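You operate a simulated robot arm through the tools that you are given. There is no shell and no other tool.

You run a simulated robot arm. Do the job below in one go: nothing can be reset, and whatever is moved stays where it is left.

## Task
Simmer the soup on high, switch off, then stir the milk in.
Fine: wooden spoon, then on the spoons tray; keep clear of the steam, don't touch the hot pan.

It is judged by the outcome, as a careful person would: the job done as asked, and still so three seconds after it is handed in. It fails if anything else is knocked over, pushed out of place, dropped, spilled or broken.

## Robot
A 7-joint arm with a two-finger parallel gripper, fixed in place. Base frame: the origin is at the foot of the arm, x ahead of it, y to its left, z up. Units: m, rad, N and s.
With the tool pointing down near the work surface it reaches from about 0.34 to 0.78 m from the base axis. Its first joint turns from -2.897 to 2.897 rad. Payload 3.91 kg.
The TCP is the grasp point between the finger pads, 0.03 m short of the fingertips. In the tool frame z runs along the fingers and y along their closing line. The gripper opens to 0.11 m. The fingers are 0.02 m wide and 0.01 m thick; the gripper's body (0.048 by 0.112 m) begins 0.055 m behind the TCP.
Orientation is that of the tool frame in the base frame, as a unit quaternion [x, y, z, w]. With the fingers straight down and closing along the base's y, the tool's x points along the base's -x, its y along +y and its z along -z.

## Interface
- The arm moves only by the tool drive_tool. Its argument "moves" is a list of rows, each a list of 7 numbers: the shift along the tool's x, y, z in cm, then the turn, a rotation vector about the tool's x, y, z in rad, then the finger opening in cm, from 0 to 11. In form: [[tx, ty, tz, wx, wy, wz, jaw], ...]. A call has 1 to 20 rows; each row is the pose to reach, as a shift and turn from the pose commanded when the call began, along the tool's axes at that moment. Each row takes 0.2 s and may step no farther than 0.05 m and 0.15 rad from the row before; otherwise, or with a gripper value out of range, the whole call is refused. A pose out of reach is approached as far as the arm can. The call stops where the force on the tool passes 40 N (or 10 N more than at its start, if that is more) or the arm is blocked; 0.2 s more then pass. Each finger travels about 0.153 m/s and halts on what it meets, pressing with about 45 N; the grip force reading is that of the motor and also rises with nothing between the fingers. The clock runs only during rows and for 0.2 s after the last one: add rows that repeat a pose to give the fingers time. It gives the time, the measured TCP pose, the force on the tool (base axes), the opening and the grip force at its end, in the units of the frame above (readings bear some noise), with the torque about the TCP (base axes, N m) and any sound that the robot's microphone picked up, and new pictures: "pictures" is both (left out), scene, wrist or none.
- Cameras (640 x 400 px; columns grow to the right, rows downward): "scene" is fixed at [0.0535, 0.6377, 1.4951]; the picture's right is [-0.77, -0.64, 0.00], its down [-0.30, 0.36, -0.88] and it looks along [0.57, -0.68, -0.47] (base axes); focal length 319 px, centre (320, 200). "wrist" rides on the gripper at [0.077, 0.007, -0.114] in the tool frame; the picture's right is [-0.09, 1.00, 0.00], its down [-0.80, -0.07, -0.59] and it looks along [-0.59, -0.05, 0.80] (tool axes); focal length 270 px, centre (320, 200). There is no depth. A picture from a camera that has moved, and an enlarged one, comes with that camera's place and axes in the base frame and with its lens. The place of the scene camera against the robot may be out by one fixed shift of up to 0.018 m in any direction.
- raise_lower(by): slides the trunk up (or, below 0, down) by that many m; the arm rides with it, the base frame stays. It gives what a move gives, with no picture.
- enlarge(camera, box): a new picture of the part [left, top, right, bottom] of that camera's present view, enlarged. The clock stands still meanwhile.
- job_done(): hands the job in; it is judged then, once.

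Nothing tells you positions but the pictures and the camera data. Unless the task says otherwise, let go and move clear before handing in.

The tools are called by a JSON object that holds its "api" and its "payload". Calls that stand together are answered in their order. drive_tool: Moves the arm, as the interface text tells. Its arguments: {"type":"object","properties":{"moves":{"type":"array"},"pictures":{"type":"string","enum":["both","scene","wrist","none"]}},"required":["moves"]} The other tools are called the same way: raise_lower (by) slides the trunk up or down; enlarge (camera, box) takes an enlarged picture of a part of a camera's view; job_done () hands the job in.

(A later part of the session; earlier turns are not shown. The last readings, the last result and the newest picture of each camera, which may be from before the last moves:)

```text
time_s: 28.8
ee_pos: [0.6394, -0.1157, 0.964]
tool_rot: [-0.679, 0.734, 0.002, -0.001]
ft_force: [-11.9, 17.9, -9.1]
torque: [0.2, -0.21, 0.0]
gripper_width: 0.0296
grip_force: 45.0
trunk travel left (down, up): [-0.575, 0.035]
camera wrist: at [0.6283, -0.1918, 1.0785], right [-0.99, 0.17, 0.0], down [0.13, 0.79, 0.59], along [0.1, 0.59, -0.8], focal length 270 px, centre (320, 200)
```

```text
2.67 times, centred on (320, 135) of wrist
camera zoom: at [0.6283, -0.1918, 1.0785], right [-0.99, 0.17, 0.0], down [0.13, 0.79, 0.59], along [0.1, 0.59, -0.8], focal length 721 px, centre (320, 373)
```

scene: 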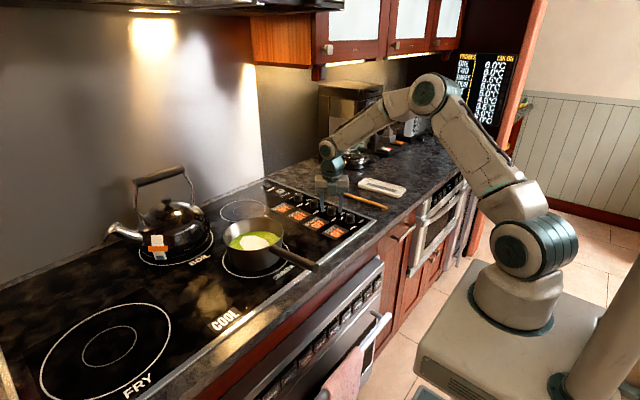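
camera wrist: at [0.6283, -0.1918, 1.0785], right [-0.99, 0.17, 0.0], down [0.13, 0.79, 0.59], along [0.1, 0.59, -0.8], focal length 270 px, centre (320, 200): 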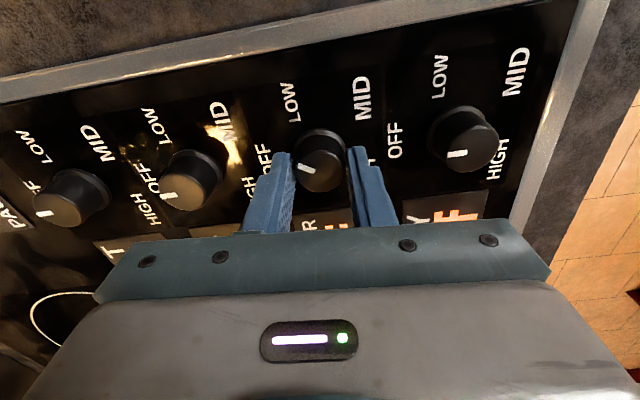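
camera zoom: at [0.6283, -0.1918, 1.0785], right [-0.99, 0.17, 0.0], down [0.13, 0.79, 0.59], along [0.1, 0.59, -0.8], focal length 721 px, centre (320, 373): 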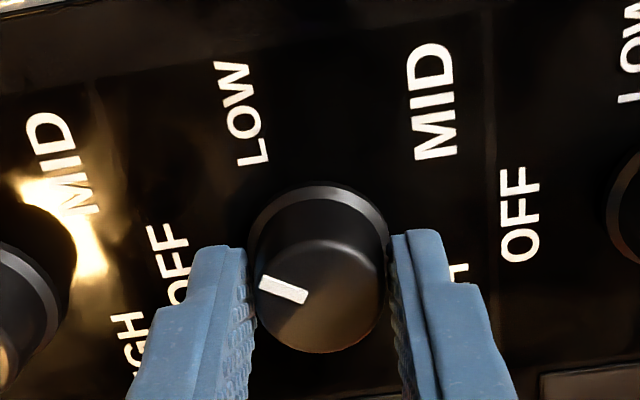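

The display reads OFF but the pointer is about 25° short of the mark. I'll finish the turn so it sits squarely on OFF.

{"api": "drive_tool", "payload": {"moves": [[0, 0, 0, 0, 0, -0.12, 2.5], [0, 0, 0, 0, 0, -0.24, 2.5], [0, 0, 0, 0, 0, -0.36, 2.5], [0, 0, 0, 0, 0, -0.48, 2.5], [0, 0, 0, 0, 0, -0.48, 4], [0, 0, 0, 0, 0, -0.48, 4.5], [0, 0, 0, 0, 0, -0.48, 4.5]], "pictures": "wrist"}}

{"api": "enlarge", "payload": {"camera": "scene", "box": [200, 130, 360, 290]}}

{"api": "enlarge", "payload": {"camera": "wrist", "box": [200, 60, 440, 210]}}

```text
time_s: 30.4
ee_pos: [0.6411, -0.1181, 0.9648]
tool_rot: [0.833, -0.553, 0.0, 0.0]
ft_force: [0.2, -0.2, 0.0]
torque: [-0.02, -0.03, 0.02]
gripper_width: 0.0451
grip_force: 0.0
trunk travel left (down, up): [-0.575, 0.035]
camera wrist: at [0.6658, -0.1918, 1.0789], right [-0.95, -0.31, 0.0], down [-0.25, 0.77, 0.59], along [-0.18, 0.57, -0.8], focal length 270 px, centre (320, 200)
```

wrist: 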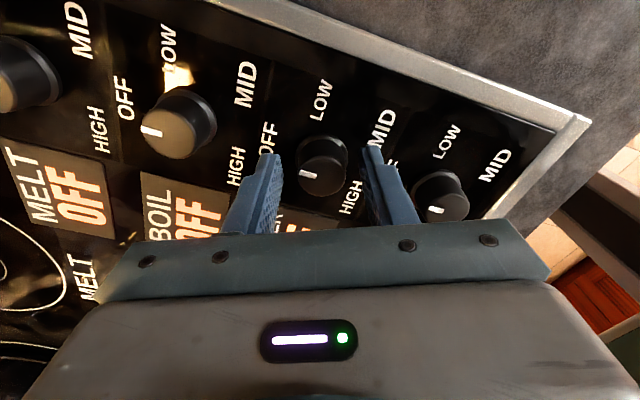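

```text
2.50 times, centred on (280, 210) of scene
camera zoom: at [0.0535, 0.6377, 1.4951], right [-0.77, -0.64, 0.0], down [-0.3, 0.36, -0.88], along [0.57, -0.68, -0.47], focal length 796 px, centre (420, 175)
```

zoom: 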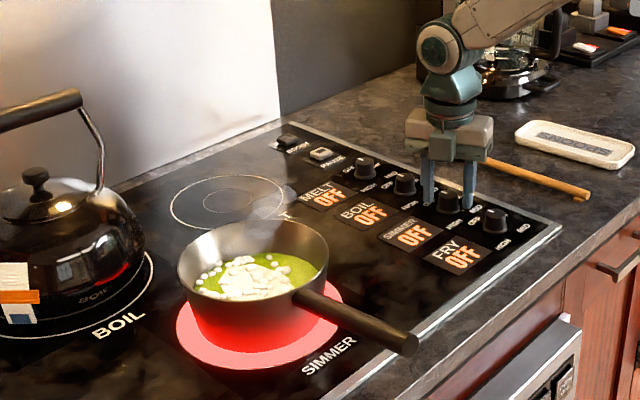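

```text
2.67 times, centred on (320, 135) of wrist
camera zoom: at [0.6658, -0.1918, 1.0789], right [-0.95, -0.31, 0.0], down [-0.25, 0.77, 0.59], along [-0.18, 0.57, -0.8], focal length 721 px, centre (320, 373)
```

zoom: 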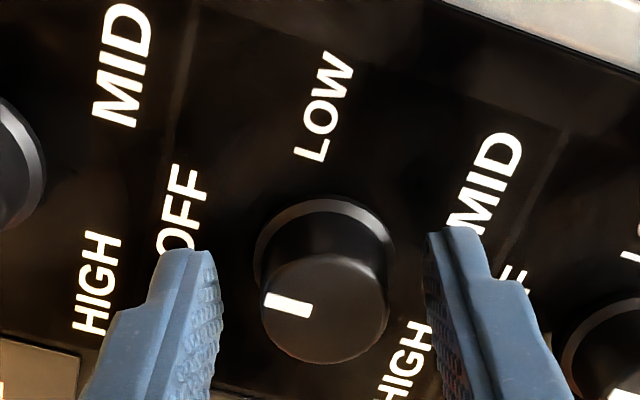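

The SIMMER knob is on OFF like its neighbours. I'll rise straight up and turn the wrist back, then go for the spoon with the tool tilted forward, so that later my hand stays out of the steam.

{"api": "drive_tool", "payload": {"moves": [[0, 0, -2, 0, 0, 0, 4.5], [0, 0, -4.5, 0, 0, 0, 4.5], [0, 0, -8, 0, 0, 0.1, 4.5], [0, 0, -12, 0, 0, 0.25, 4.5], [0, 0, -16, 0, 0, 0.4, 4.5], [0, 0, -16, 0, 0, 0.55, 4.5], [0, 0, -16, 0, 0, 0.7, 4.5], [0, 0, -16, 0, 0, 0.85, 4.5], [0, 0, -16, 0, 0, 1.0, 4.5], [0, 0, -16, 0, 0, 1.15, 4.5], [0, 0, -16, 0, 0, 1.3, 4.5], [0, 0, -16, 0, 0, 1.45, 4.5], [0, 0, -16, 0, 0, 1.6, 4.5], [0, 0, -16, 0, 0, 1.75, 4.5], [0, 0, -16, 0, 0, 1.9, 4.5], [0, 0, -16, 0, 0, 1.97, 4.5], [0, 0, -16, 0, 0, 1.97, 4.5]]}}

```text
time_s: 34.0
ee_pos: [0.6404, -0.1188, 1.1239]
tool_rot: [0.001, 1.0, -0.001, 0.001]
ft_force: [-0.2, -0.2, 0.2]
torque: [0.01, -0.01, -0.03]
gripper_width: 0.0448
grip_force: 0.1
trunk travel left (down, up): [-0.575, 0.035]
camera wrist: at [0.5648, -0.1111, 1.2389], right [0.09, 1.0, 0.0], down [0.8, -0.07, 0.59], along [0.59, -0.05, -0.8], focal length 270 px, centre (320, 200)
```

scene: 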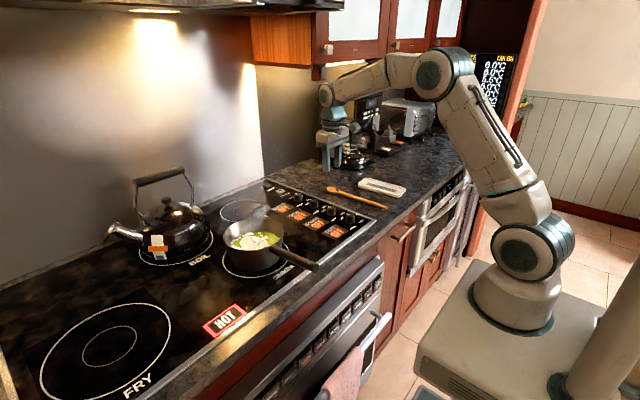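
wrist: 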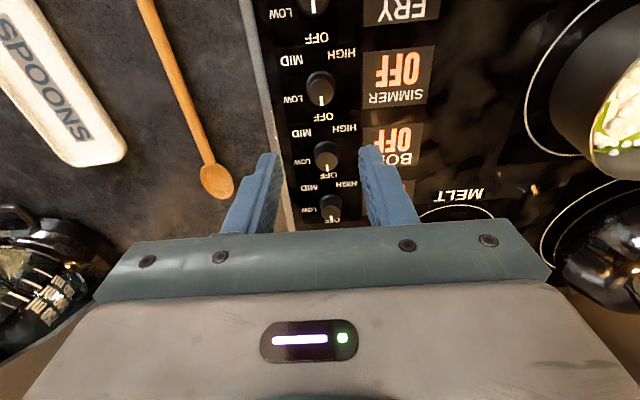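

The hob now shows HOT with the ring no longer glowing. I'll move toward the spoon handle, tilting forward as I go, and take a look.

{"api": "drive_tool", "payload": {"moves": [[2.5, -2.5, 0, 0, 0, 0, 4.5], [5, -5, 0, 0, -0.1, 0, 4.5], [7.5, -7.5, 0, 0, -0.2, 0, 4.5], [10, -10, 0, 0, -0.3, 0, 4.5], [12.5, -12.5, 0, 0, -0.4, 0, 4.5], [14, -15, 0, 0, -0.5, 0, 4.5], [14, -15, 1, 0, -0.6, 0, 4.5], [14, -15, 2, 0, -0.7, 0, 4.5], [14, -15, 3, 0, -0.785, 0, 4.5], [14, -15, 3, 0, -0.785, 0, 4.5]]}}

{"api": "enlarge", "payload": {"camera": "scene", "box": [320, 150, 420, 230]}}

{"api": "enlarge", "payload": {"camera": "scene", "box": [200, 180, 320, 290]}}

```text
time_s: 36.2
ee_pos: [0.5007, -0.2678, 1.0945]
tool_rot: [0.001, 0.924, -0.001, 0.383]
ft_force: [-0.1, 0.0, -0.5]
torque: [0.0, -0.01, -0.01]
gripper_width: 0.0449
grip_force: 0.1
trunk travel left (down, up): [-0.575, 0.035]
camera wrist: at [0.366, -0.2609, 1.1208], right [0.06, 1.0, 0.06], down [0.15, -0.07, 0.99], along [0.99, -0.05, -0.15], focal length 270 px, centre (320, 200)
```

scene: 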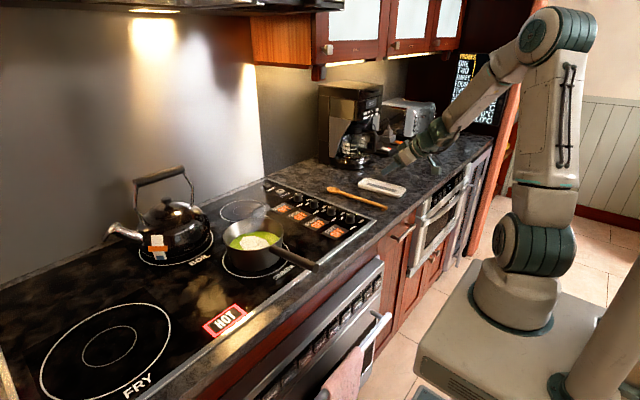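
wrist: 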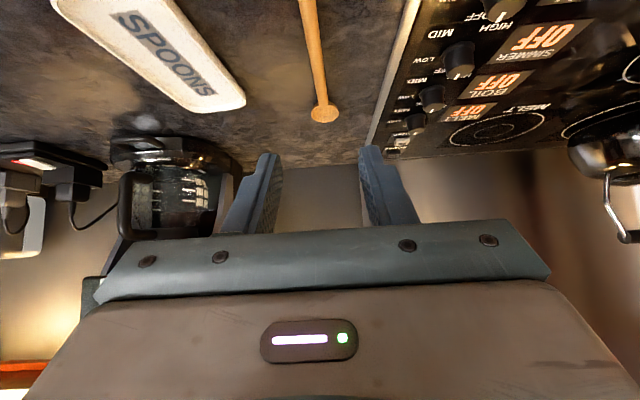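

```text
5.00 times, centred on (370, 190) of scene
camera zoom: at [0.0535, 0.6377, 1.4951], right [-0.77, -0.64, 0.0], down [-0.3, 0.36, -0.88], along [0.57, -0.68, -0.47], focal length 1593 px, centre (70, 250)
```

zoom: 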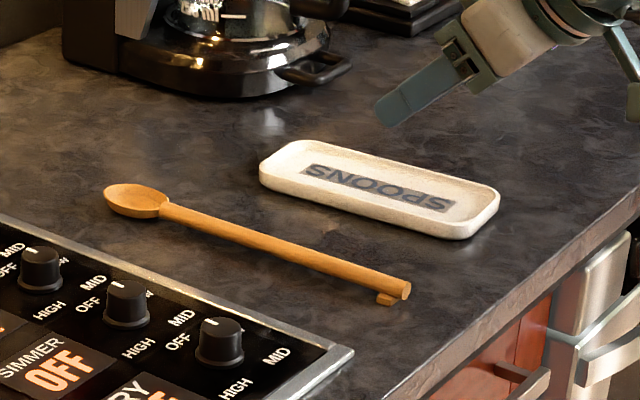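

```text
3.64 times, centred on (260, 235) of scene
camera zoom: at [0.0535, 0.6377, 1.4951], right [-0.77, -0.64, 0.0], down [-0.3, 0.36, -0.88], along [0.57, -0.68, -0.47], focal length 1158 px, centre (538, 73)
```

zoom: 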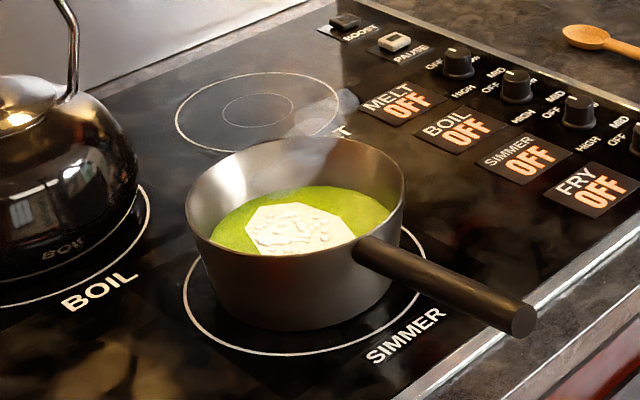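

The bubbling has died down. The spoon handle lies along x at y≈-0.269, raised at its end by a small foot. I'll lower the tilted gripper toward it at about x 0.55 and check the alignment.

{"api": "drive_tool", "payload": {"moves": [[1.5, -0.1, 3, 0, 0, 0, 4.5], [3, -0.1, 6, 0, 0, 0, 4.5], [4.5, -0.1, 9, 0, 0, 0, 4.5], [5.8, -0.1, 11, 0, 0, 0, 4.5], [6.3, -0.1, 11.9, 0, 0, 0, 4.5], [6.3, -0.1, 11.9, 0, 0, 0, 4.5]]}}

{"api": "enlarge", "payload": {"camera": "scene", "box": [320, 150, 420, 230]}}

{"api": "enlarge", "payload": {"camera": "wrist", "box": [200, 60, 440, 210]}}

```text
time_s: 37.6
ee_pos: [0.5406, -0.2684, 0.9662]
tool_rot: [0.0, 0.924, 0.0, 0.382]
ft_force: [-0.3, -0.5, 0.1]
torque: [-0.01, -0.01, -0.01]
gripper_width: 0.045
grip_force: 0.1
trunk travel left (down, up): [-0.575, 0.035]
camera wrist: at [0.4061, -0.2623, 0.992], right [0.06, 1.0, 0.06], down [0.15, -0.07, 0.99], along [0.99, -0.05, -0.15], focal length 270 px, centre (320, 200)
```

scene: 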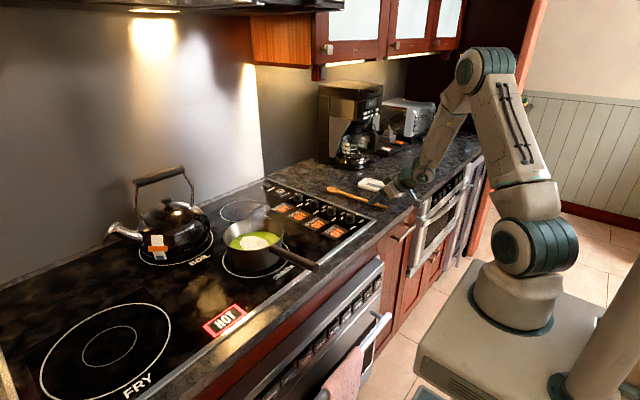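
wrist: 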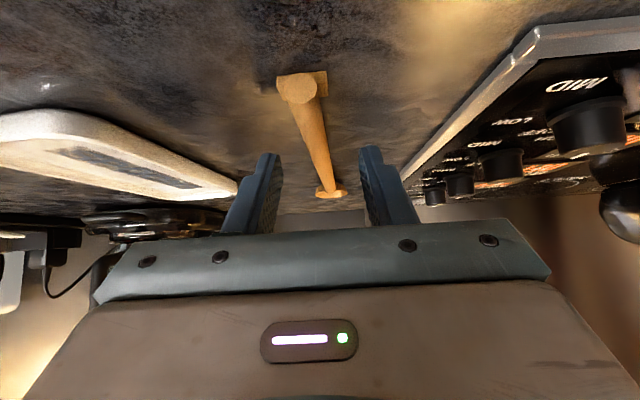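

```text
5.00 times, centred on (370, 190) of scene
camera zoom: at [0.0535, 0.6377, 1.4951], right [-0.77, -0.64, 0.0], down [-0.3, 0.36, -0.88], along [0.57, -0.68, -0.47], focal length 1593 px, centre (70, 250)
```

zoom: 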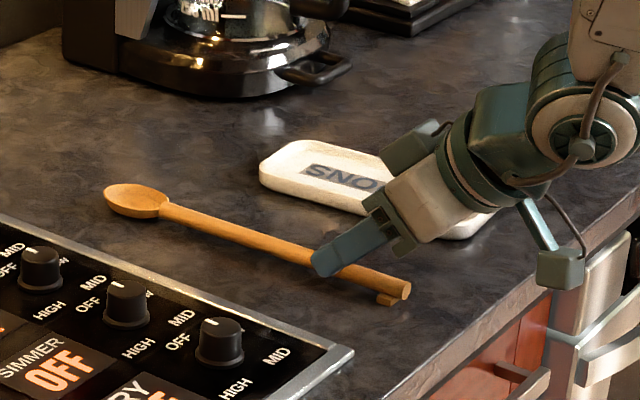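

```text
2.67 times, centred on (320, 135) of wrist
camera zoom: at [0.4061, -0.2623, 0.992], right [0.06, 1.0, 0.06], down [0.15, -0.07, 0.99], along [0.99, -0.05, -0.15], focal length 721 px, centre (320, 373)
```

zoom: 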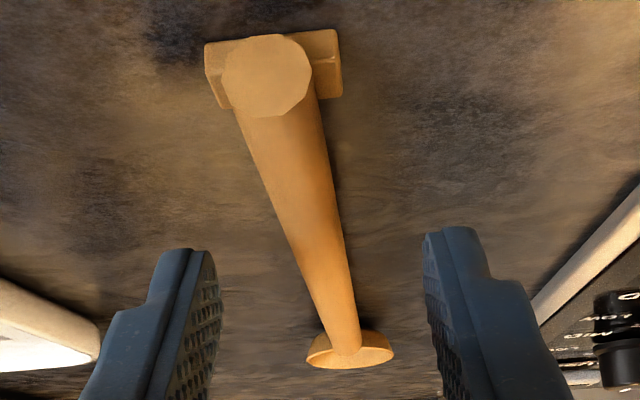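

The handle is about 1.4 cm thick, with its axis at z≈0.929 and y≈-0.272. I'll shift to centre on it and lower the last bit slowly while watching the force.

{"api": "drive_tool", "payload": {"moves": [[0, -0.35, 0, 0, 0, 0, 4.5], [0.5, -0.35, 0.5, 0, 0, 0, 4.5], [0.85, -0.35, 0.85, 0, 0, 0, 4.5], [1.0, -0.35, 1.0, 0, 0, 0, 4.5], [1.0, -0.35, 1.0, 0, 0, 0, 4.5]]}}

{"api": "enlarge", "payload": {"camera": "wrist", "box": [200, 60, 440, 210]}}

{"api": "enlarge", "payload": {"camera": "scene", "box": [320, 150, 420, 230]}}

```text
time_s: 38.8
ee_pos: [0.5412, -0.2726, 0.9505]
tool_rot: [0.0, 0.924, 0.0, 0.382]
ft_force: [0.1, 0.9, 0.2]
torque: [-0.04, -0.01, 0.0]
gripper_width: 0.0449
grip_force: 0.1
trunk travel left (down, up): [-0.575, 0.035]
camera wrist: at [0.406, -0.266, 0.9779], right [0.06, 1.0, 0.06], down [0.15, -0.07, 0.99], along [0.99, -0.05, -0.15], focal length 270 px, centre (320, 200)
```

scene: 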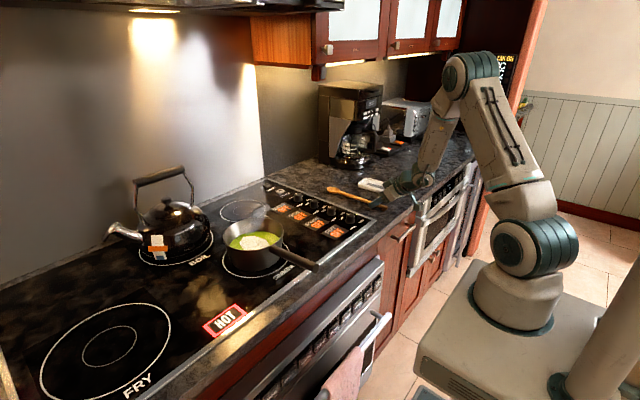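
wrist: 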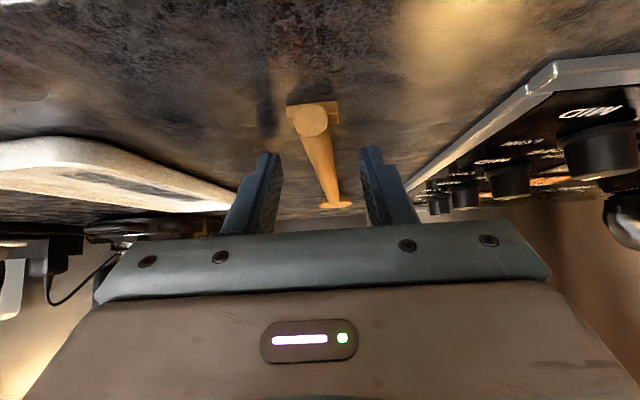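

```text
2.67 times, centred on (320, 135) of wrist
camera zoom: at [0.406, -0.266, 0.9779], right [0.06, 1.0, 0.06], down [0.15, -0.07, 0.99], along [0.99, -0.05, -0.15], focal length 721 px, centre (320, 373)
```

zoom: 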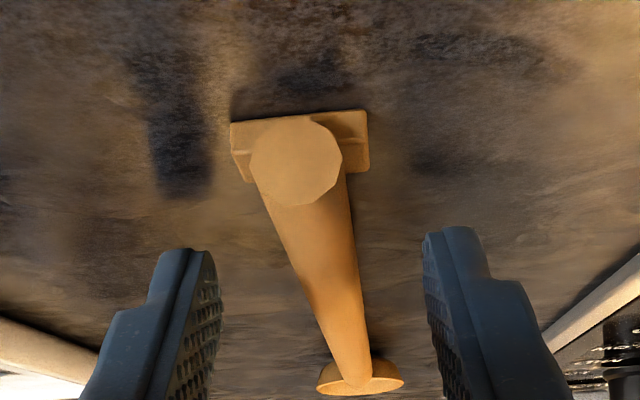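

```text
5.00 times, centred on (370, 190) of scene
camera zoom: at [0.0535, 0.6377, 1.4951], right [-0.77, -0.64, 0.0], down [-0.3, 0.36, -0.88], along [0.57, -0.68, -0.47], focal length 1593 px, centre (70, 250)
```

zoom: 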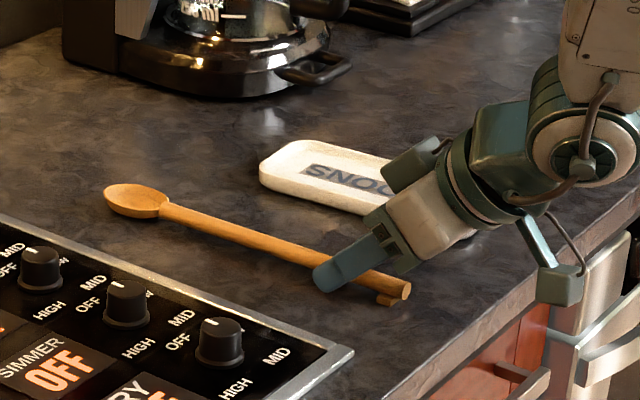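

{"api": "drive_tool", "payload": {"moves": [[0.07, 0, 0.07, 0, 0, 0, 4.5], [0.14, 0, 0.14, 0, 0, 0, 4.5], [0.21, 0, 0.21, 0, 0, 0, 4.5], [0.21, 0, 0.21, 0, 0, 0, 4.5]], "pictures": "none"}}

```text
time_s: 39.8
ee_pos: [0.5413, -0.2724, 0.9477]
tool_rot: [0.0, 0.924, 0.0, 0.383]
ft_force: [-0.1, -0.3, -1.6]
torque: [0.0, -0.04, -0.01]
gripper_width: 0.0452
grip_force: 0.1
trunk travel left (down, up): [-0.575, 0.035]
```

{"api": "drive_tool", "payload": {"moves": [[0.07, 0, 0.07, 0, 0, 0, 4.5], [0.14, 0, 0.14, 0, 0, 0, 4.5], [0.14, 0, 0.14, 0, 0, 0, 4.5]], "pictures": "none"}}

```text
time_s: 40.6
ee_pos: [0.5398, -0.272, 0.9488]
tool_rot: [0.001, 0.923, -0.001, 0.384]
ft_force: [-1.9, -0.2, 15.5]
torque: [0.37, -0.16, 0.0]
gripper_width: 0.0452
grip_force: 0.6
trunk travel left (down, up): [-0.575, 0.035]
```

The fingertips touch the counter with TCP z≈0.9485, so the counter is at z≈0.920. I'll back off slightly and close on the handle.

{"api": "drive_tool", "payload": {"moves": [[-0.14, 0, -0.14, 0, 0, 0, 4.5], [-0.14, 0, -0.14, 0, 0, 0, 3], [-0.14, 0, -0.14, 0, 0, 0, 1.5], [-0.14, 0, -0.14, 0, 0, 0, 0.9], [-0.14, 0, -0.14, 0, 0, 0, 0.9]], "pictures": "wrist"}}

{"api": "enlarge", "payload": {"camera": "wrist", "box": [200, 60, 440, 210]}}

{"api": "enlarge", "payload": {"camera": "scene", "box": [320, 150, 420, 230]}}

```text
time_s: 41.8
ee_pos: [0.5401, -0.2722, 0.9497]
tool_rot: [0.0, 0.924, 0.001, 0.382]
ft_force: [-2.0, 1.9, 5.1]
torque: [0.1, 0.03, 0.03]
gripper_width: 0.0126
grip_force: 44.3
trunk travel left (down, up): [-0.575, 0.035]
camera wrist: at [0.4054, -0.2658, 0.9748], right [0.06, 1.0, 0.06], down [0.15, -0.07, 0.99], along [0.99, -0.05, -0.15], focal length 270 px, centre (320, 200)
```

wrist: 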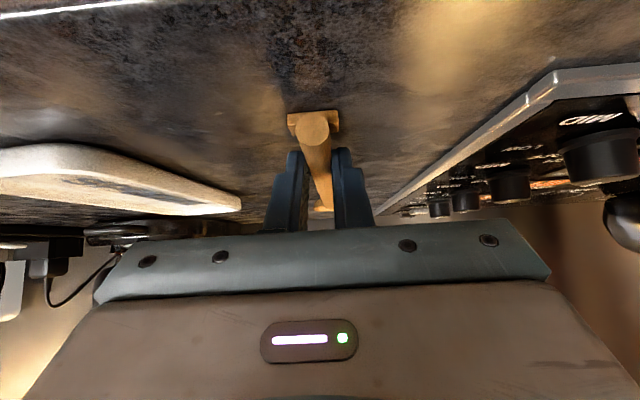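

```text
2.67 times, centred on (320, 135) of wrist
camera zoom: at [0.4054, -0.2658, 0.9748], right [0.06, 1.0, 0.06], down [0.15, -0.07, 0.99], along [0.99, -0.05, -0.15], focal length 721 px, centre (320, 373)
```

zoom: 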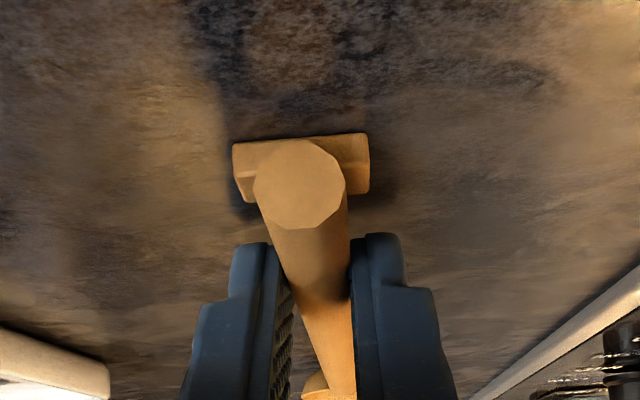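

```text
5.00 times, centred on (370, 190) of scene
camera zoom: at [0.0535, 0.6377, 1.4951], right [-0.77, -0.64, 0.0], down [-0.3, 0.36, -0.88], along [0.57, -0.68, -0.47], focal length 1593 px, centre (70, 250)
```

zoom: 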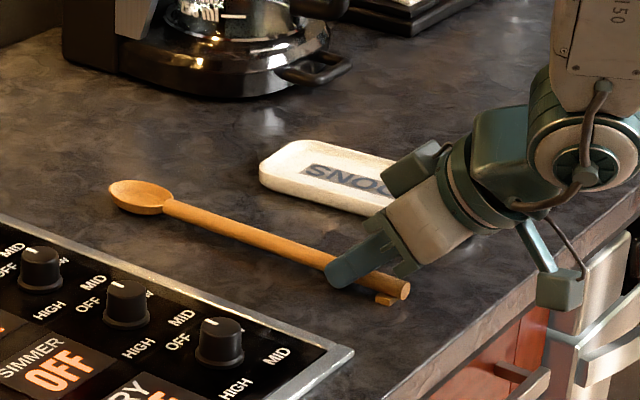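

The handle is held (1.26 cm). I'll lift it straight up and check it stays put in the grip.

{"api": "drive_tool", "payload": {"moves": [[-0.7, 0, -0.7, 0, 0, 0, 0.9], [-1.4, 0, -1.4, 0, 0, 0, 0.9], [-2.8, 0, -2.8, 0, 0, 0, 0.9], [-5, 0, -5, 0, 0, 0, 0.9], [-8, 0, -8, 0, 0, 0, 0.9], [-10, 0, -10, 0, 0, 0, 0.9], [-10, 0, -10, 0, 0, 0, 0.9]]}}

{"api": "enlarge", "payload": {"camera": "wrist", "box": [200, 60, 440, 210]}}

{"api": "enlarge", "payload": {"camera": "scene", "box": [300, 110, 440, 220]}}

{"api": "enlarge", "payload": {"camera": "scene", "box": [200, 180, 320, 290]}}

```text
time_s: 43.4
ee_pos: [0.5418, -0.2722, 1.0905]
tool_rot: [0.0, 0.924, 0.0, 0.382]
ft_force: [-0.3, 0.6, -0.3]
torque: [0.01, 0.01, 0.0]
gripper_width: 0.0127
grip_force: 45.1
trunk travel left (down, up): [-0.575, 0.035]
camera wrist: at [0.4064, -0.2652, 1.1173], right [0.06, 1.0, 0.06], down [0.15, -0.07, 0.99], along [0.99, -0.05, -0.15], focal length 270 px, centre (320, 200)
```

scene: 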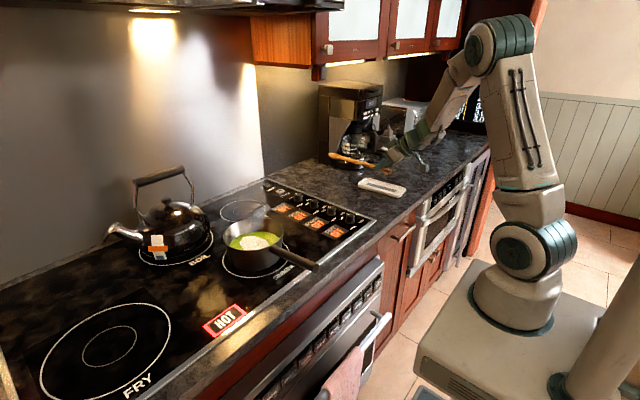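
wrist: 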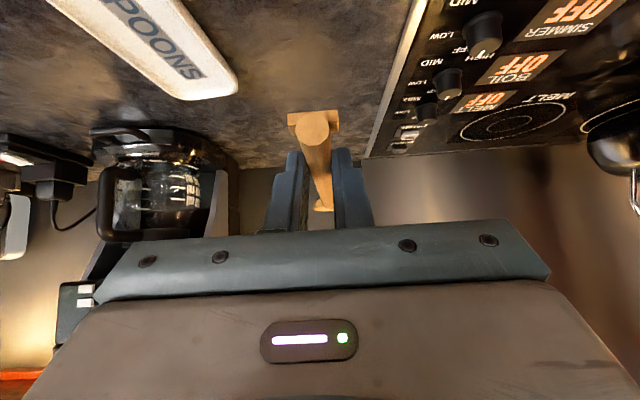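

```text
2.67 times, centred on (320, 135) of wrist
camera zoom: at [0.4064, -0.2652, 1.1173], right [0.06, 1.0, 0.06], down [0.15, -0.07, 0.99], along [0.99, -0.05, -0.15], focal length 721 px, centre (320, 373)
```

zoom: 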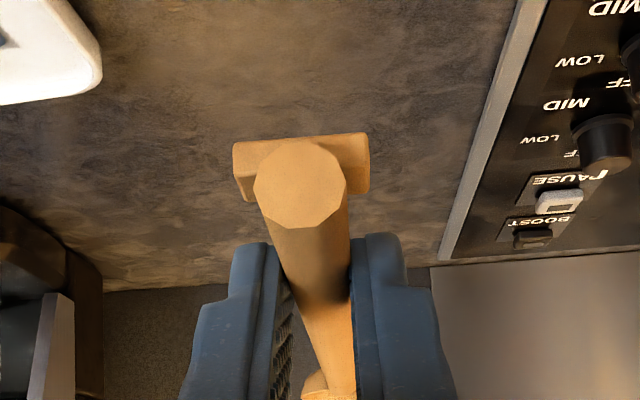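

```text
3.64 times, centred on (370, 165) of scene
camera zoom: at [0.0535, 0.6377, 1.4951], right [-0.77, -0.64, 0.0], down [-0.3, 0.36, -0.88], along [0.57, -0.68, -0.47], focal length 1158 px, centre (138, 327)
```

zoom: 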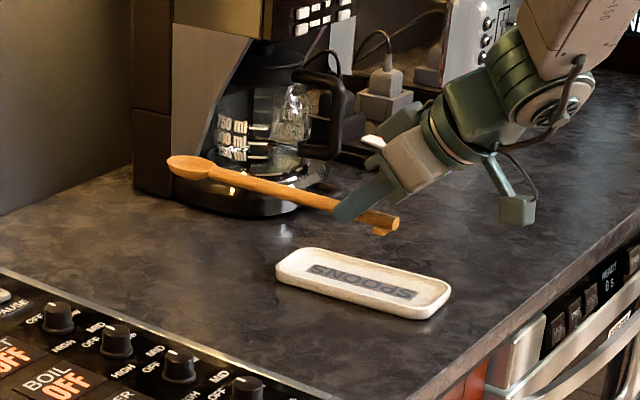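

```text
3.64 times, centred on (260, 235) of scene
camera zoom: at [0.0535, 0.6377, 1.4951], right [-0.77, -0.64, 0.0], down [-0.3, 0.36, -0.88], along [0.57, -0.68, -0.47], focal length 1158 px, centre (538, 73)
```

zoom: 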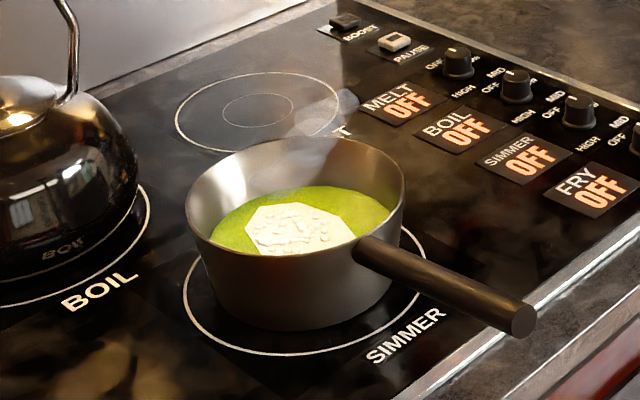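

The spoon is held level and firm. I make the pan centre about (0.655,0.206), the rim z≈1.01 with radius 8 cm, and the soup surface z≈0.975. I'll move to a viewpoint short of the pan to check the steam and the pan geometry.

{"api": "drive_tool", "payload": {"moves": [[0, 1, -3, 0, 0, 0, 0.9], [0.1, 4, -6, -0.07, 0, -0.07, 0.9], [0.3, 7, -9, -0.15, 0, -0.15, 0.9], [0.5, 10, -12, -0.24, 0, -0.24, 0.9], [0.7, 13, -14, -0.33, 0, -0.33, 0.9], [0.8, 16, -15, -0.42, 0, -0.42, 0.9], [0.85, 18, -16, -0.51, 0, -0.51, 0.9], [0.85, 19.2, -16.4, -0.555, 0, -0.555, 0.9], [0.85, 19.2, -16.4, -0.555, 0, -0.555, 0.9]]}}

{"api": "enlarge", "payload": {"camera": "scene", "box": [180, 90, 340, 290]}}

```text
time_s: 45.4
ee_pos: [0.4185, -0.0794, 1.2003]
tool_rot: [-0.353, 0.853, 0.147, 0.355]
ft_force: [-0.8, 0.6, -0.4]
torque: [-0.02, 0.03, -0.04]
gripper_width: 0.0128
grip_force: 45.1
trunk travel left (down, up): [-0.575, 0.035]
camera wrist: at [0.3188, -0.1709, 1.2262], right [-0.66, 0.75, 0.06], down [0.15, 0.05, 0.99], along [0.73, 0.66, -0.15], focal length 270 px, centre (320, 200)
```

scene: 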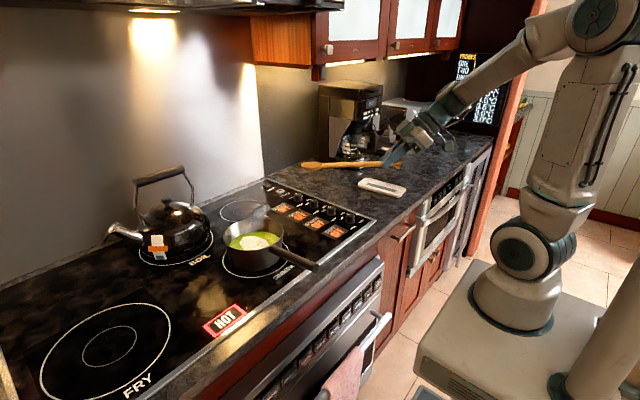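
wrist: 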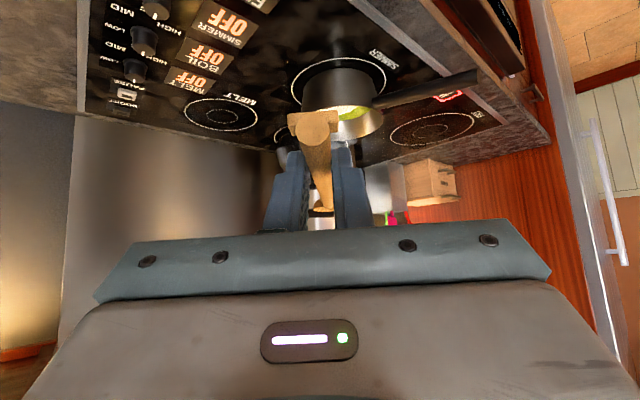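

```text
2.00 times, centred on (260, 190) of scene
camera zoom: at [0.0535, 0.6377, 1.4951], right [-0.77, -0.64, 0.0], down [-0.3, 0.36, -0.88], along [0.57, -0.68, -0.47], focal length 637 px, centre (440, 220)
```

zoom: 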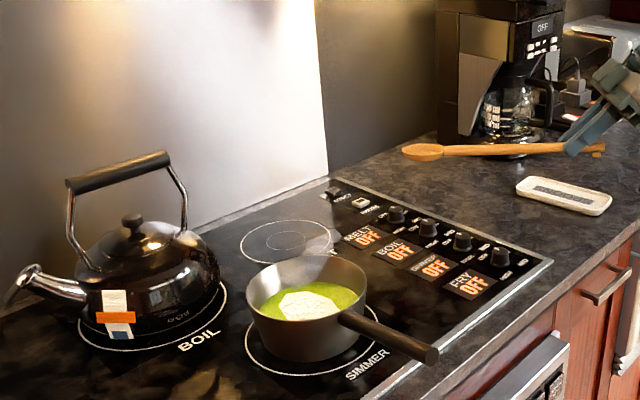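

{"api": "enlarge", "payload": {"camera": "wrist", "box": [260, 20, 500, 170]}}

{"api": "enlarge", "payload": {"camera": "scene", "box": [210, 150, 330, 280]}}

```text
2.67 times, centred on (380, 95) of wrist
camera zoom: at [0.3188, -0.1709, 1.2262], right [-0.66, 0.75, 0.06], down [0.15, 0.05, 0.99], along [0.73, 0.66, -0.15], focal length 721 px, centre (160, 480)
```

zoom: 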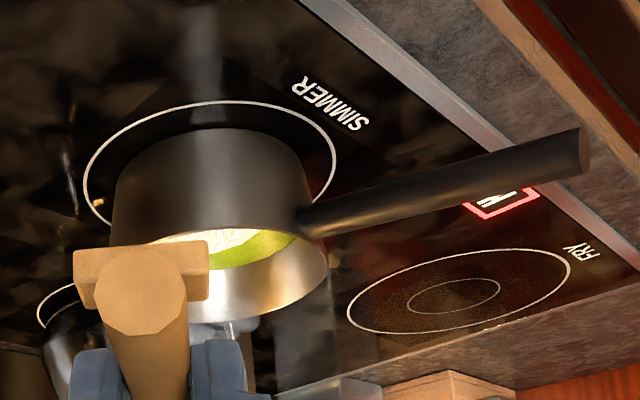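

```text
3.08 times, centred on (270, 215) of scene
camera zoom: at [0.0535, 0.6377, 1.4951], right [-0.77, -0.64, 0.0], down [-0.3, 0.36, -0.88], along [0.57, -0.68, -0.47], focal length 980 px, centre (474, 154)
```

zoom: 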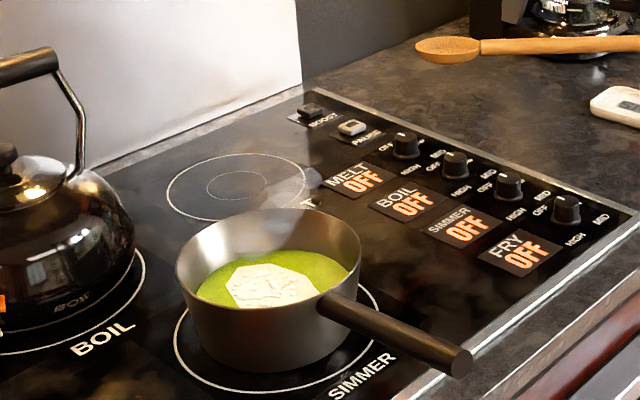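

The steam has mostly gone. I'll hold here outside the pan area a few seconds more and check again.

{"api": "drive_tool", "payload": {"moves": [[0, 0, 0, 0, 0, 0, 0.9], [0, 0, 0, 0, 0, 0, 0.9], [0, 0, 0, 0, 0, 0, 0.9], [0, 0, 0, 0, 0, 0, 0.9], [0, 0, 0, 0, 0, 0, 0.9], [0, 0, 0, 0, 0, 0, 0.9], [0, 0, 0, 0, 0, 0, 0.9], [0, 0, 0, 0, 0, 0, 0.9], [0, 0, 0, 0, 0, 0, 0.9], [0, 0, 0, 0, 0, 0, 0.9], [0, 0, 0, 0, 0, 0, 0.9], [0, 0, 0, 0, 0, 0, 0.9], [0, 0, 0, 0, 0, 0, 0.9], [0, 0, 0, 0, 0, 0, 0.9], [0, 0, 0, 0, 0, 0, 0.9], [0, 0, 0, 0, 0, 0, 0.9], [0, 0, 0, 0, 0, 0, 0.9], [0, 0, 0, 0, 0, 0, 0.9], [0, 0, 0, 0, 0, 0, 0.9], [0, 0, 0, 0, 0, 0, 0.9]], "pictures": "none"}}

{"api": "enlarge", "payload": {"camera": "scene", "box": [210, 150, 330, 280]}}

{"api": "enlarge", "payload": {"camera": "wrist", "box": [260, 20, 500, 170]}}

```text
time_s: 49.6
ee_pos: [0.4192, -0.0798, 1.1996]
tool_rot: [-0.352, 0.854, 0.146, 0.354]
ft_force: [0.2, -0.7, -0.3]
torque: [-0.01, 0.06, 0.0]
gripper_width: 0.0127
grip_force: 44.7
trunk travel left (down, up): [-0.575, 0.035]
```

```text
3.08 times, centred on (270, 215) of scene
camera zoom: at [0.0535, 0.6377, 1.4951], right [-0.77, -0.64, 0.0], down [-0.3, 0.36, -0.88], along [0.57, -0.68, -0.47], focal length 980 px, centre (474, 154)
```

zoom: 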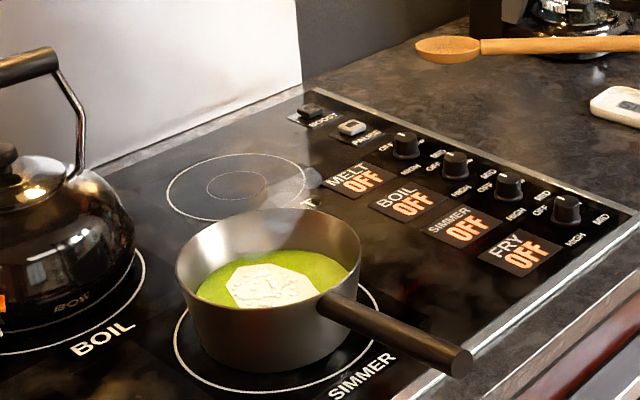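

```text
2.67 times, centred on (380, 95) of wrist
camera zoom: at [0.3188, -0.171, 1.2262], right [-0.66, 0.75, 0.06], down [0.15, 0.05, 0.99], along [0.74, 0.66, -0.15], focal length 721 px, centre (160, 480)
```

zoom: 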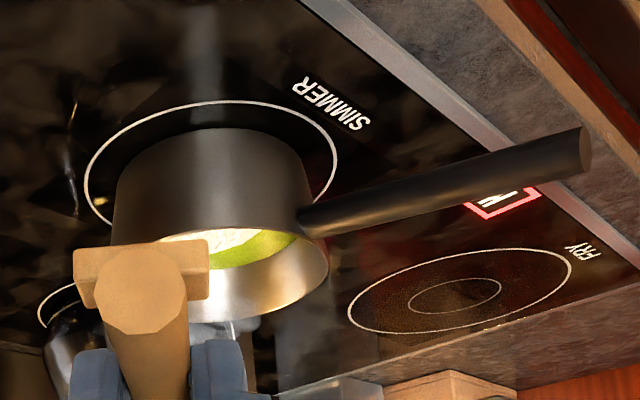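

{"api": "enlarge", "payload": {"camera": "scene", "box": [235, 150, 325, 220]}}

{"api": "drive_tool", "payload": {"moves": [[0, 0, 0, 0, 0, 0, 0.9], [0, 0, 0, 0, 0, 0, 0.9], [0, 0, 0, 0, 0, 0, 0.9], [0, 0, 0, 0, 0, 0, 0.9], [0, 0, 0, 0, 0, 0, 0.9], [0, 0, 0, 0, 0, 0, 0.9], [0, 0, 0, 0, 0, 0, 0.9], [0, 0, 0, 0, 0, 0, 0.9], [0, 0, 0, 0, 0, 0, 0.9], [0, 0, 0, 0, 0, 0, 0.9], [0, 0, 0, 0, 0, 0, 0.9], [0, 0, 0, 0, 0, 0, 0.9], [0, 0, 0, 0, 0, 0, 0.9], [0, 0, 0, 0, 0, 0, 0.9], [0, 0, 0, 0, 0, 0, 0.9], [0, 0, 0, 0, 0, 0, 0.9], [0, 0, 0, 0, 0, 0, 0.9], [0, 0, 0, 0, 0, 0, 0.9], [0, 0, 0, 0, 0, 0, 0.9], [0, 0, 0, 0, 0, 0, 0.9]], "pictures": "none"}}

{"api": "enlarge", "payload": {"camera": "scene", "box": [235, 150, 325, 220]}}

```text
5.71 times, centred on (280, 185) of scene
camera zoom: at [0.0535, 0.6377, 1.4951], right [-0.77, -0.64, 0.0], down [-0.3, 0.36, -0.88], along [0.57, -0.68, -0.47], focal length 1820 px, centre (549, 286)
```

zoom: 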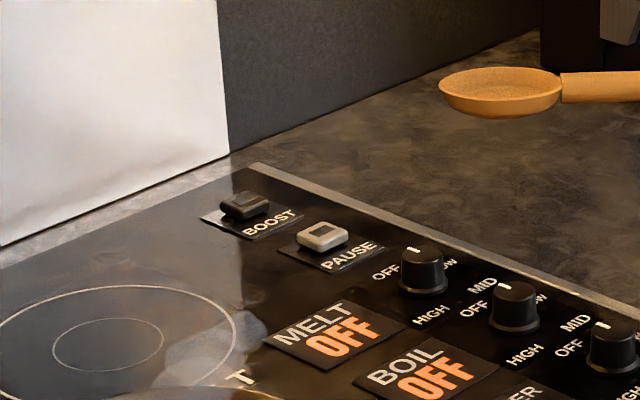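

```text
time_s: 53.8
ee_pos: [0.4185, -0.0802, 1.2004]
tool_rot: [-0.354, 0.854, 0.147, 0.353]
ft_force: [0.1, -0.6, -1.4]
torque: [-0.05, 0.05, 0.02]
gripper_width: 0.0126
grip_force: 45.0
trunk travel left (down, up): [-0.575, 0.035]
```

```text
5.71 times, centred on (280, 185) of scene
camera zoom: at [0.0535, 0.6377, 1.4951], right [-0.77, -0.64, 0.0], down [-0.3, 0.36, -0.88], along [0.57, -0.68, -0.47], focal length 1820 px, centre (549, 286)
```

zoom: 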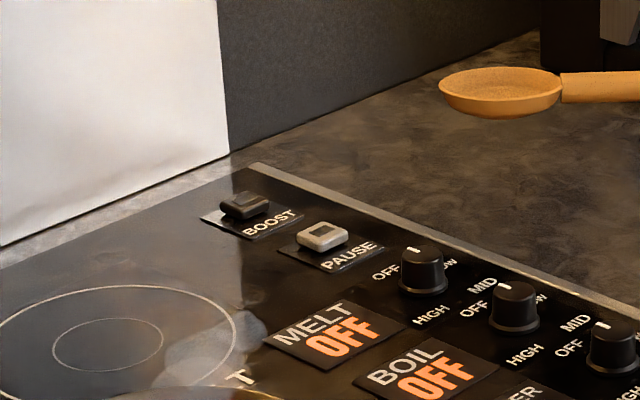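

That smudge on the hob hasn't changed, and the bubbling has stopped. I'll bring the spoon in from the near-right side at about 42° so that only the spoon is over the pan, and stop above the rim to check alignment.

{"api": "drive_tool", "payload": {"moves": [[-2, 0.4, 1.2, 0, 0.1, 0, 0.9], [-4.5, 0.8, 3, 0, 0.2, 0, 0.9], [-7, 1.2, 5, 0, 0.32, 0, 0.9], [-9.5, 1.7, 7, 0, 0.44, 0, 0.9], [-12, 2.1, 9, 0, 0.56, 0, 0.9], [-14.5, 2.5, 10.8, 0, 0.66, 0, 0.9], [-16.5, 2.8, 12, 0, 0.733, 0, 0.9], [-17.6, 2.97, 12.6, 0, 0.733, 0, 0.9], [-17.6, 2.97, 12.6, 0, 0.733, 0, 0.9]]}}

{"api": "enlarge", "payload": {"camera": "scene", "box": [210, 120, 350, 280]}}

{"api": "enlarge", "payload": {"camera": "wrist", "box": [200, 0, 440, 210]}}

```text
time_s: 55.8
ee_pos: [0.5493, 0.092, 1.2351]
tool_rot: [-0.383, 0.924, 0.01, 0.023]
ft_force: [-0.1, -0.4, 0.5]
torque: [-0.01, 0.04, -0.06]
gripper_width: 0.0128
grip_force: 44.3
trunk travel left (down, up): [-0.575, 0.035]
camera wrist: at [0.4865, 0.0382, 1.3454], right [-0.64, 0.77, 0.0], down [0.59, 0.49, 0.63], along [0.48, 0.41, -0.77], focal length 270 px, centre (320, 200)
```

scene: 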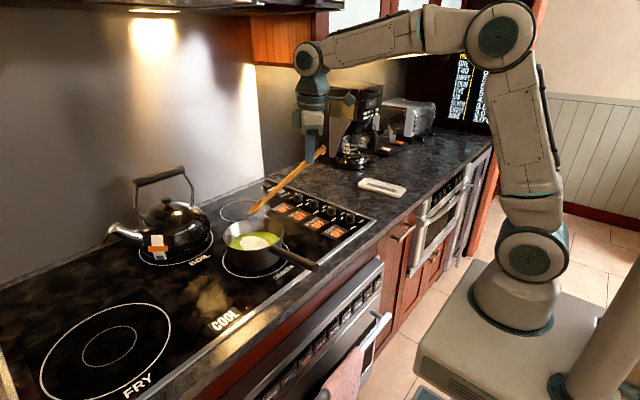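
wrist: 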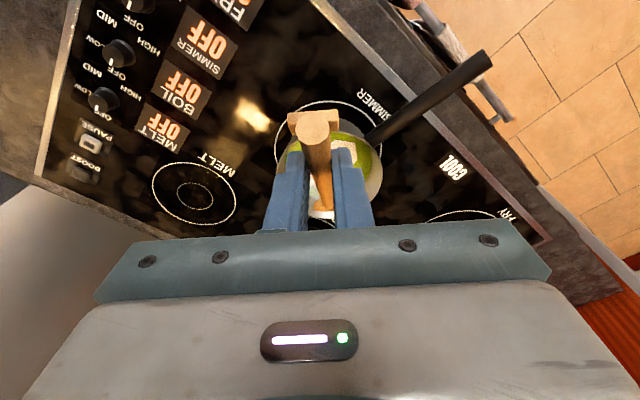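

```text
2.50 times, centred on (280, 200) of scene
camera zoom: at [0.0535, 0.6377, 1.4951], right [-0.77, -0.64, 0.0], down [-0.3, 0.36, -0.88], along [0.57, -0.68, -0.47], focal length 796 px, centre (420, 200)
```

zoom: 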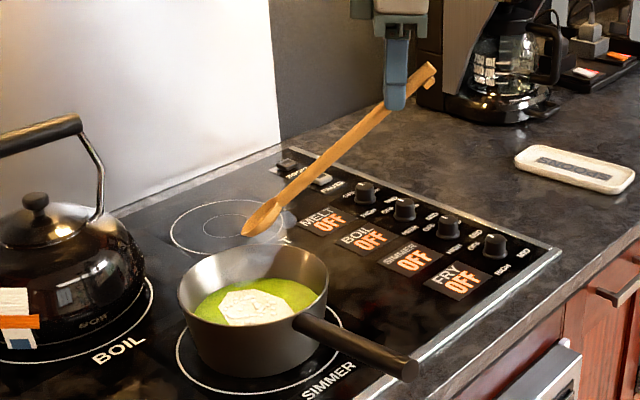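

```text
1.90 times, centred on (320, 105) of wrist
camera zoom: at [0.4865, 0.0382, 1.3454], right [-0.64, 0.77, 0.0], down [0.59, 0.49, 0.63], along [0.48, 0.41, -0.77], focal length 515 px, centre (320, 381)
```

zoom: 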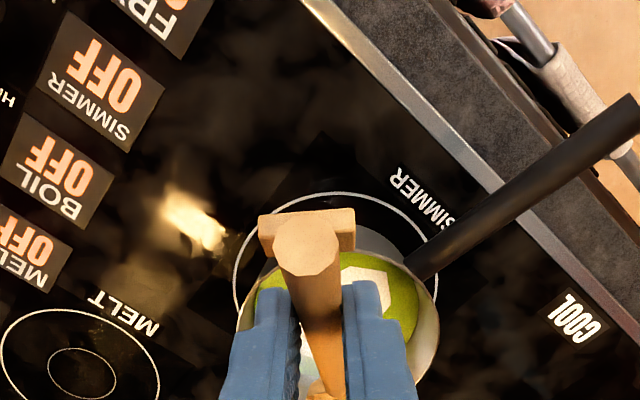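

The hob indicator has gone back to COOL, so the waiting helped. The spoon is just short of the pan and above the rim. I'll check the alignment in close-up before dipping.

{"api": "enlarge", "payload": {"camera": "wrist", "box": [260, 90, 400, 240]}}

{"api": "enlarge", "payload": {"camera": "scene", "box": [220, 170, 330, 285]}}

```text
2.67 times, centred on (330, 165) of wrist
camera zoom: at [0.4865, 0.0382, 1.3454], right [-0.64, 0.77, 0.0], down [0.59, 0.49, 0.63], along [0.48, 0.41, -0.77], focal length 721 px, centre (293, 293)
```

zoom: 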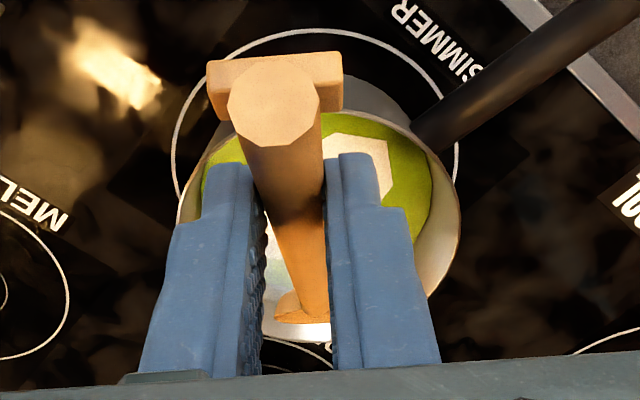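

```text
3.48 times, centred on (275, 228) of scene
camera zoom: at [0.0535, 0.6377, 1.4951], right [-0.77, -0.64, 0.0], down [-0.3, 0.36, -0.88], along [0.57, -0.68, -0.47], focal length 1108 px, centre (476, 104)
```

zoom: 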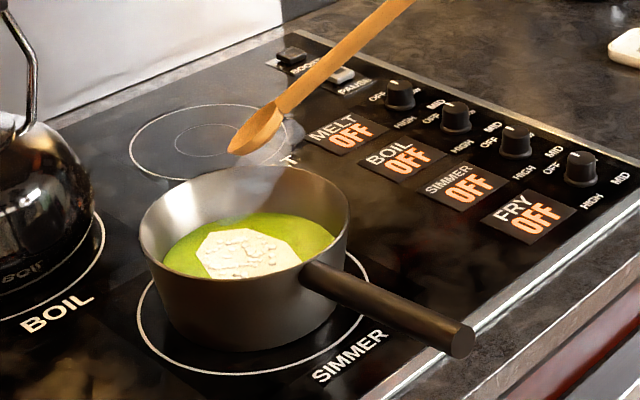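

Taken together, the two views put the pan centre at (0.655,0.204) and the bowl just short of it. I'll centre slightly beyond the middle and lower the bowl to near the soup surface.

{"api": "drive_tool", "payload": {"moves": [[-1.2, 0.4, 0.06, 0, 0, 0, 0.9], [-2.3, 0.7, 0.12, 0, 0, 0, 0.9], [-2.2, 0.7, 2.1, 0, 0, 0, 0.9], [-2.1, 0.7, 4.1, 0, 0, 0, 0.9], [-2.0, 0.7, 6.1, 0, 0, 0, 0.9], [-1.9, 0.7, 8.1, 0, 0, 0, 0.9], [-1.8, 0.7, 9.6, 0, 0, 0, 0.9], [-1.8, 0.7, 9.6, 0, 0, 0, 0.9]]}}

{"api": "enlarge", "payload": {"camera": "wrist", "box": [240, 60, 420, 240]}}

{"api": "enlarge", "payload": {"camera": "scene", "box": [220, 150, 350, 285]}}

```text
time_s: 57.6
ee_pos: [0.5597, 0.1125, 1.1406]
tool_rot: [-0.381, 0.924, 0.01, 0.024]
ft_force: [-0.5, 0.0, -0.1]
torque: [-0.03, 0.0, 0.0]
gripper_width: 0.0127
grip_force: 45.0
trunk travel left (down, up): [-0.575, 0.035]
camera wrist: at [0.4975, 0.0589, 1.2505], right [-0.64, 0.77, 0.0], down [0.59, 0.49, 0.64], along [0.48, 0.41, -0.77], focal length 270 px, centre (320, 200)
```

scene: 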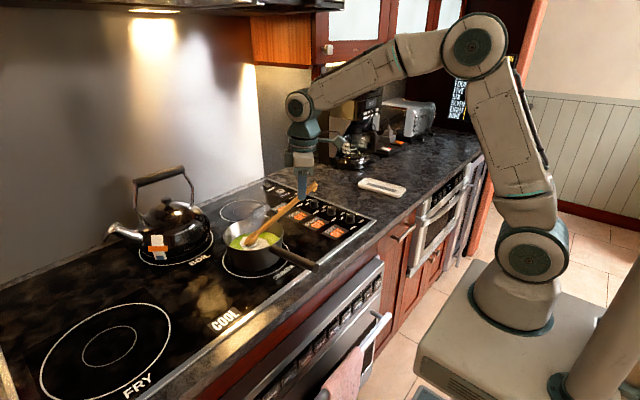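
wrist: 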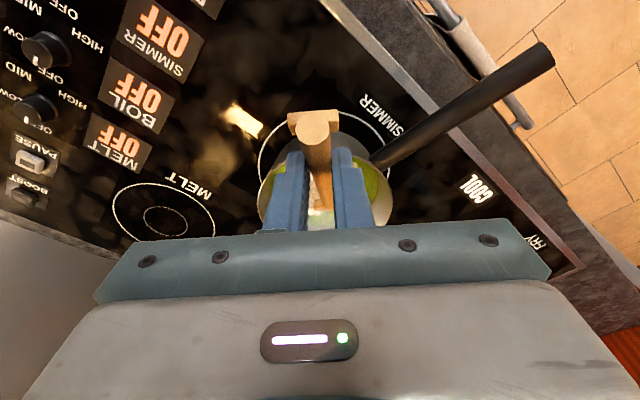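

```text
2.22 times, centred on (330, 150) of wrist
camera zoom: at [0.4975, 0.0589, 1.2505], right [-0.64, 0.77, 0.0], down [0.59, 0.49, 0.64], along [0.48, 0.41, -0.77], focal length 601 px, centre (298, 311)
```

zoom: 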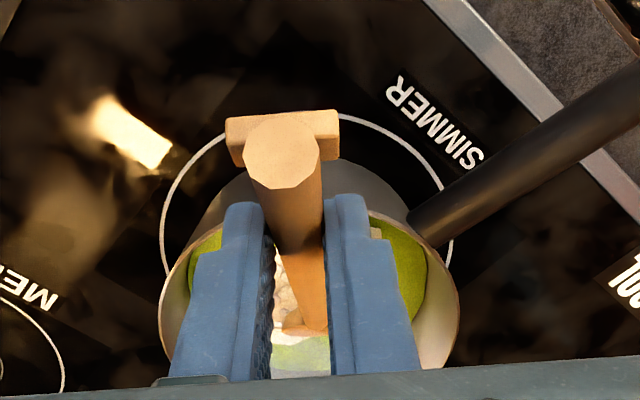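

```text
2.96 times, centred on (285, 218) of scene
camera zoom: at [0.0535, 0.6377, 1.4951], right [-0.77, -0.64, 0.0], down [-0.3, 0.36, -0.88], along [0.57, -0.68, -0.47], focal length 944 px, centre (424, 148)
```

zoom: 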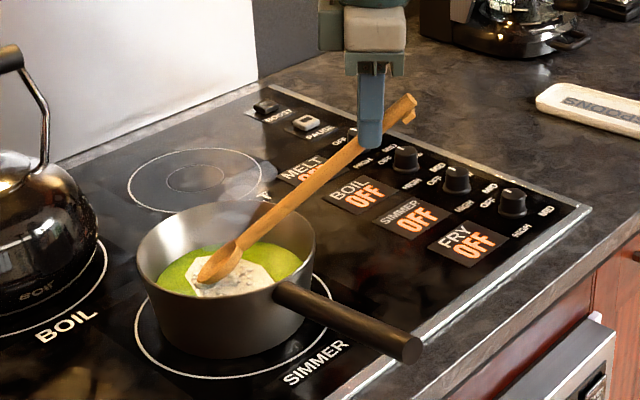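

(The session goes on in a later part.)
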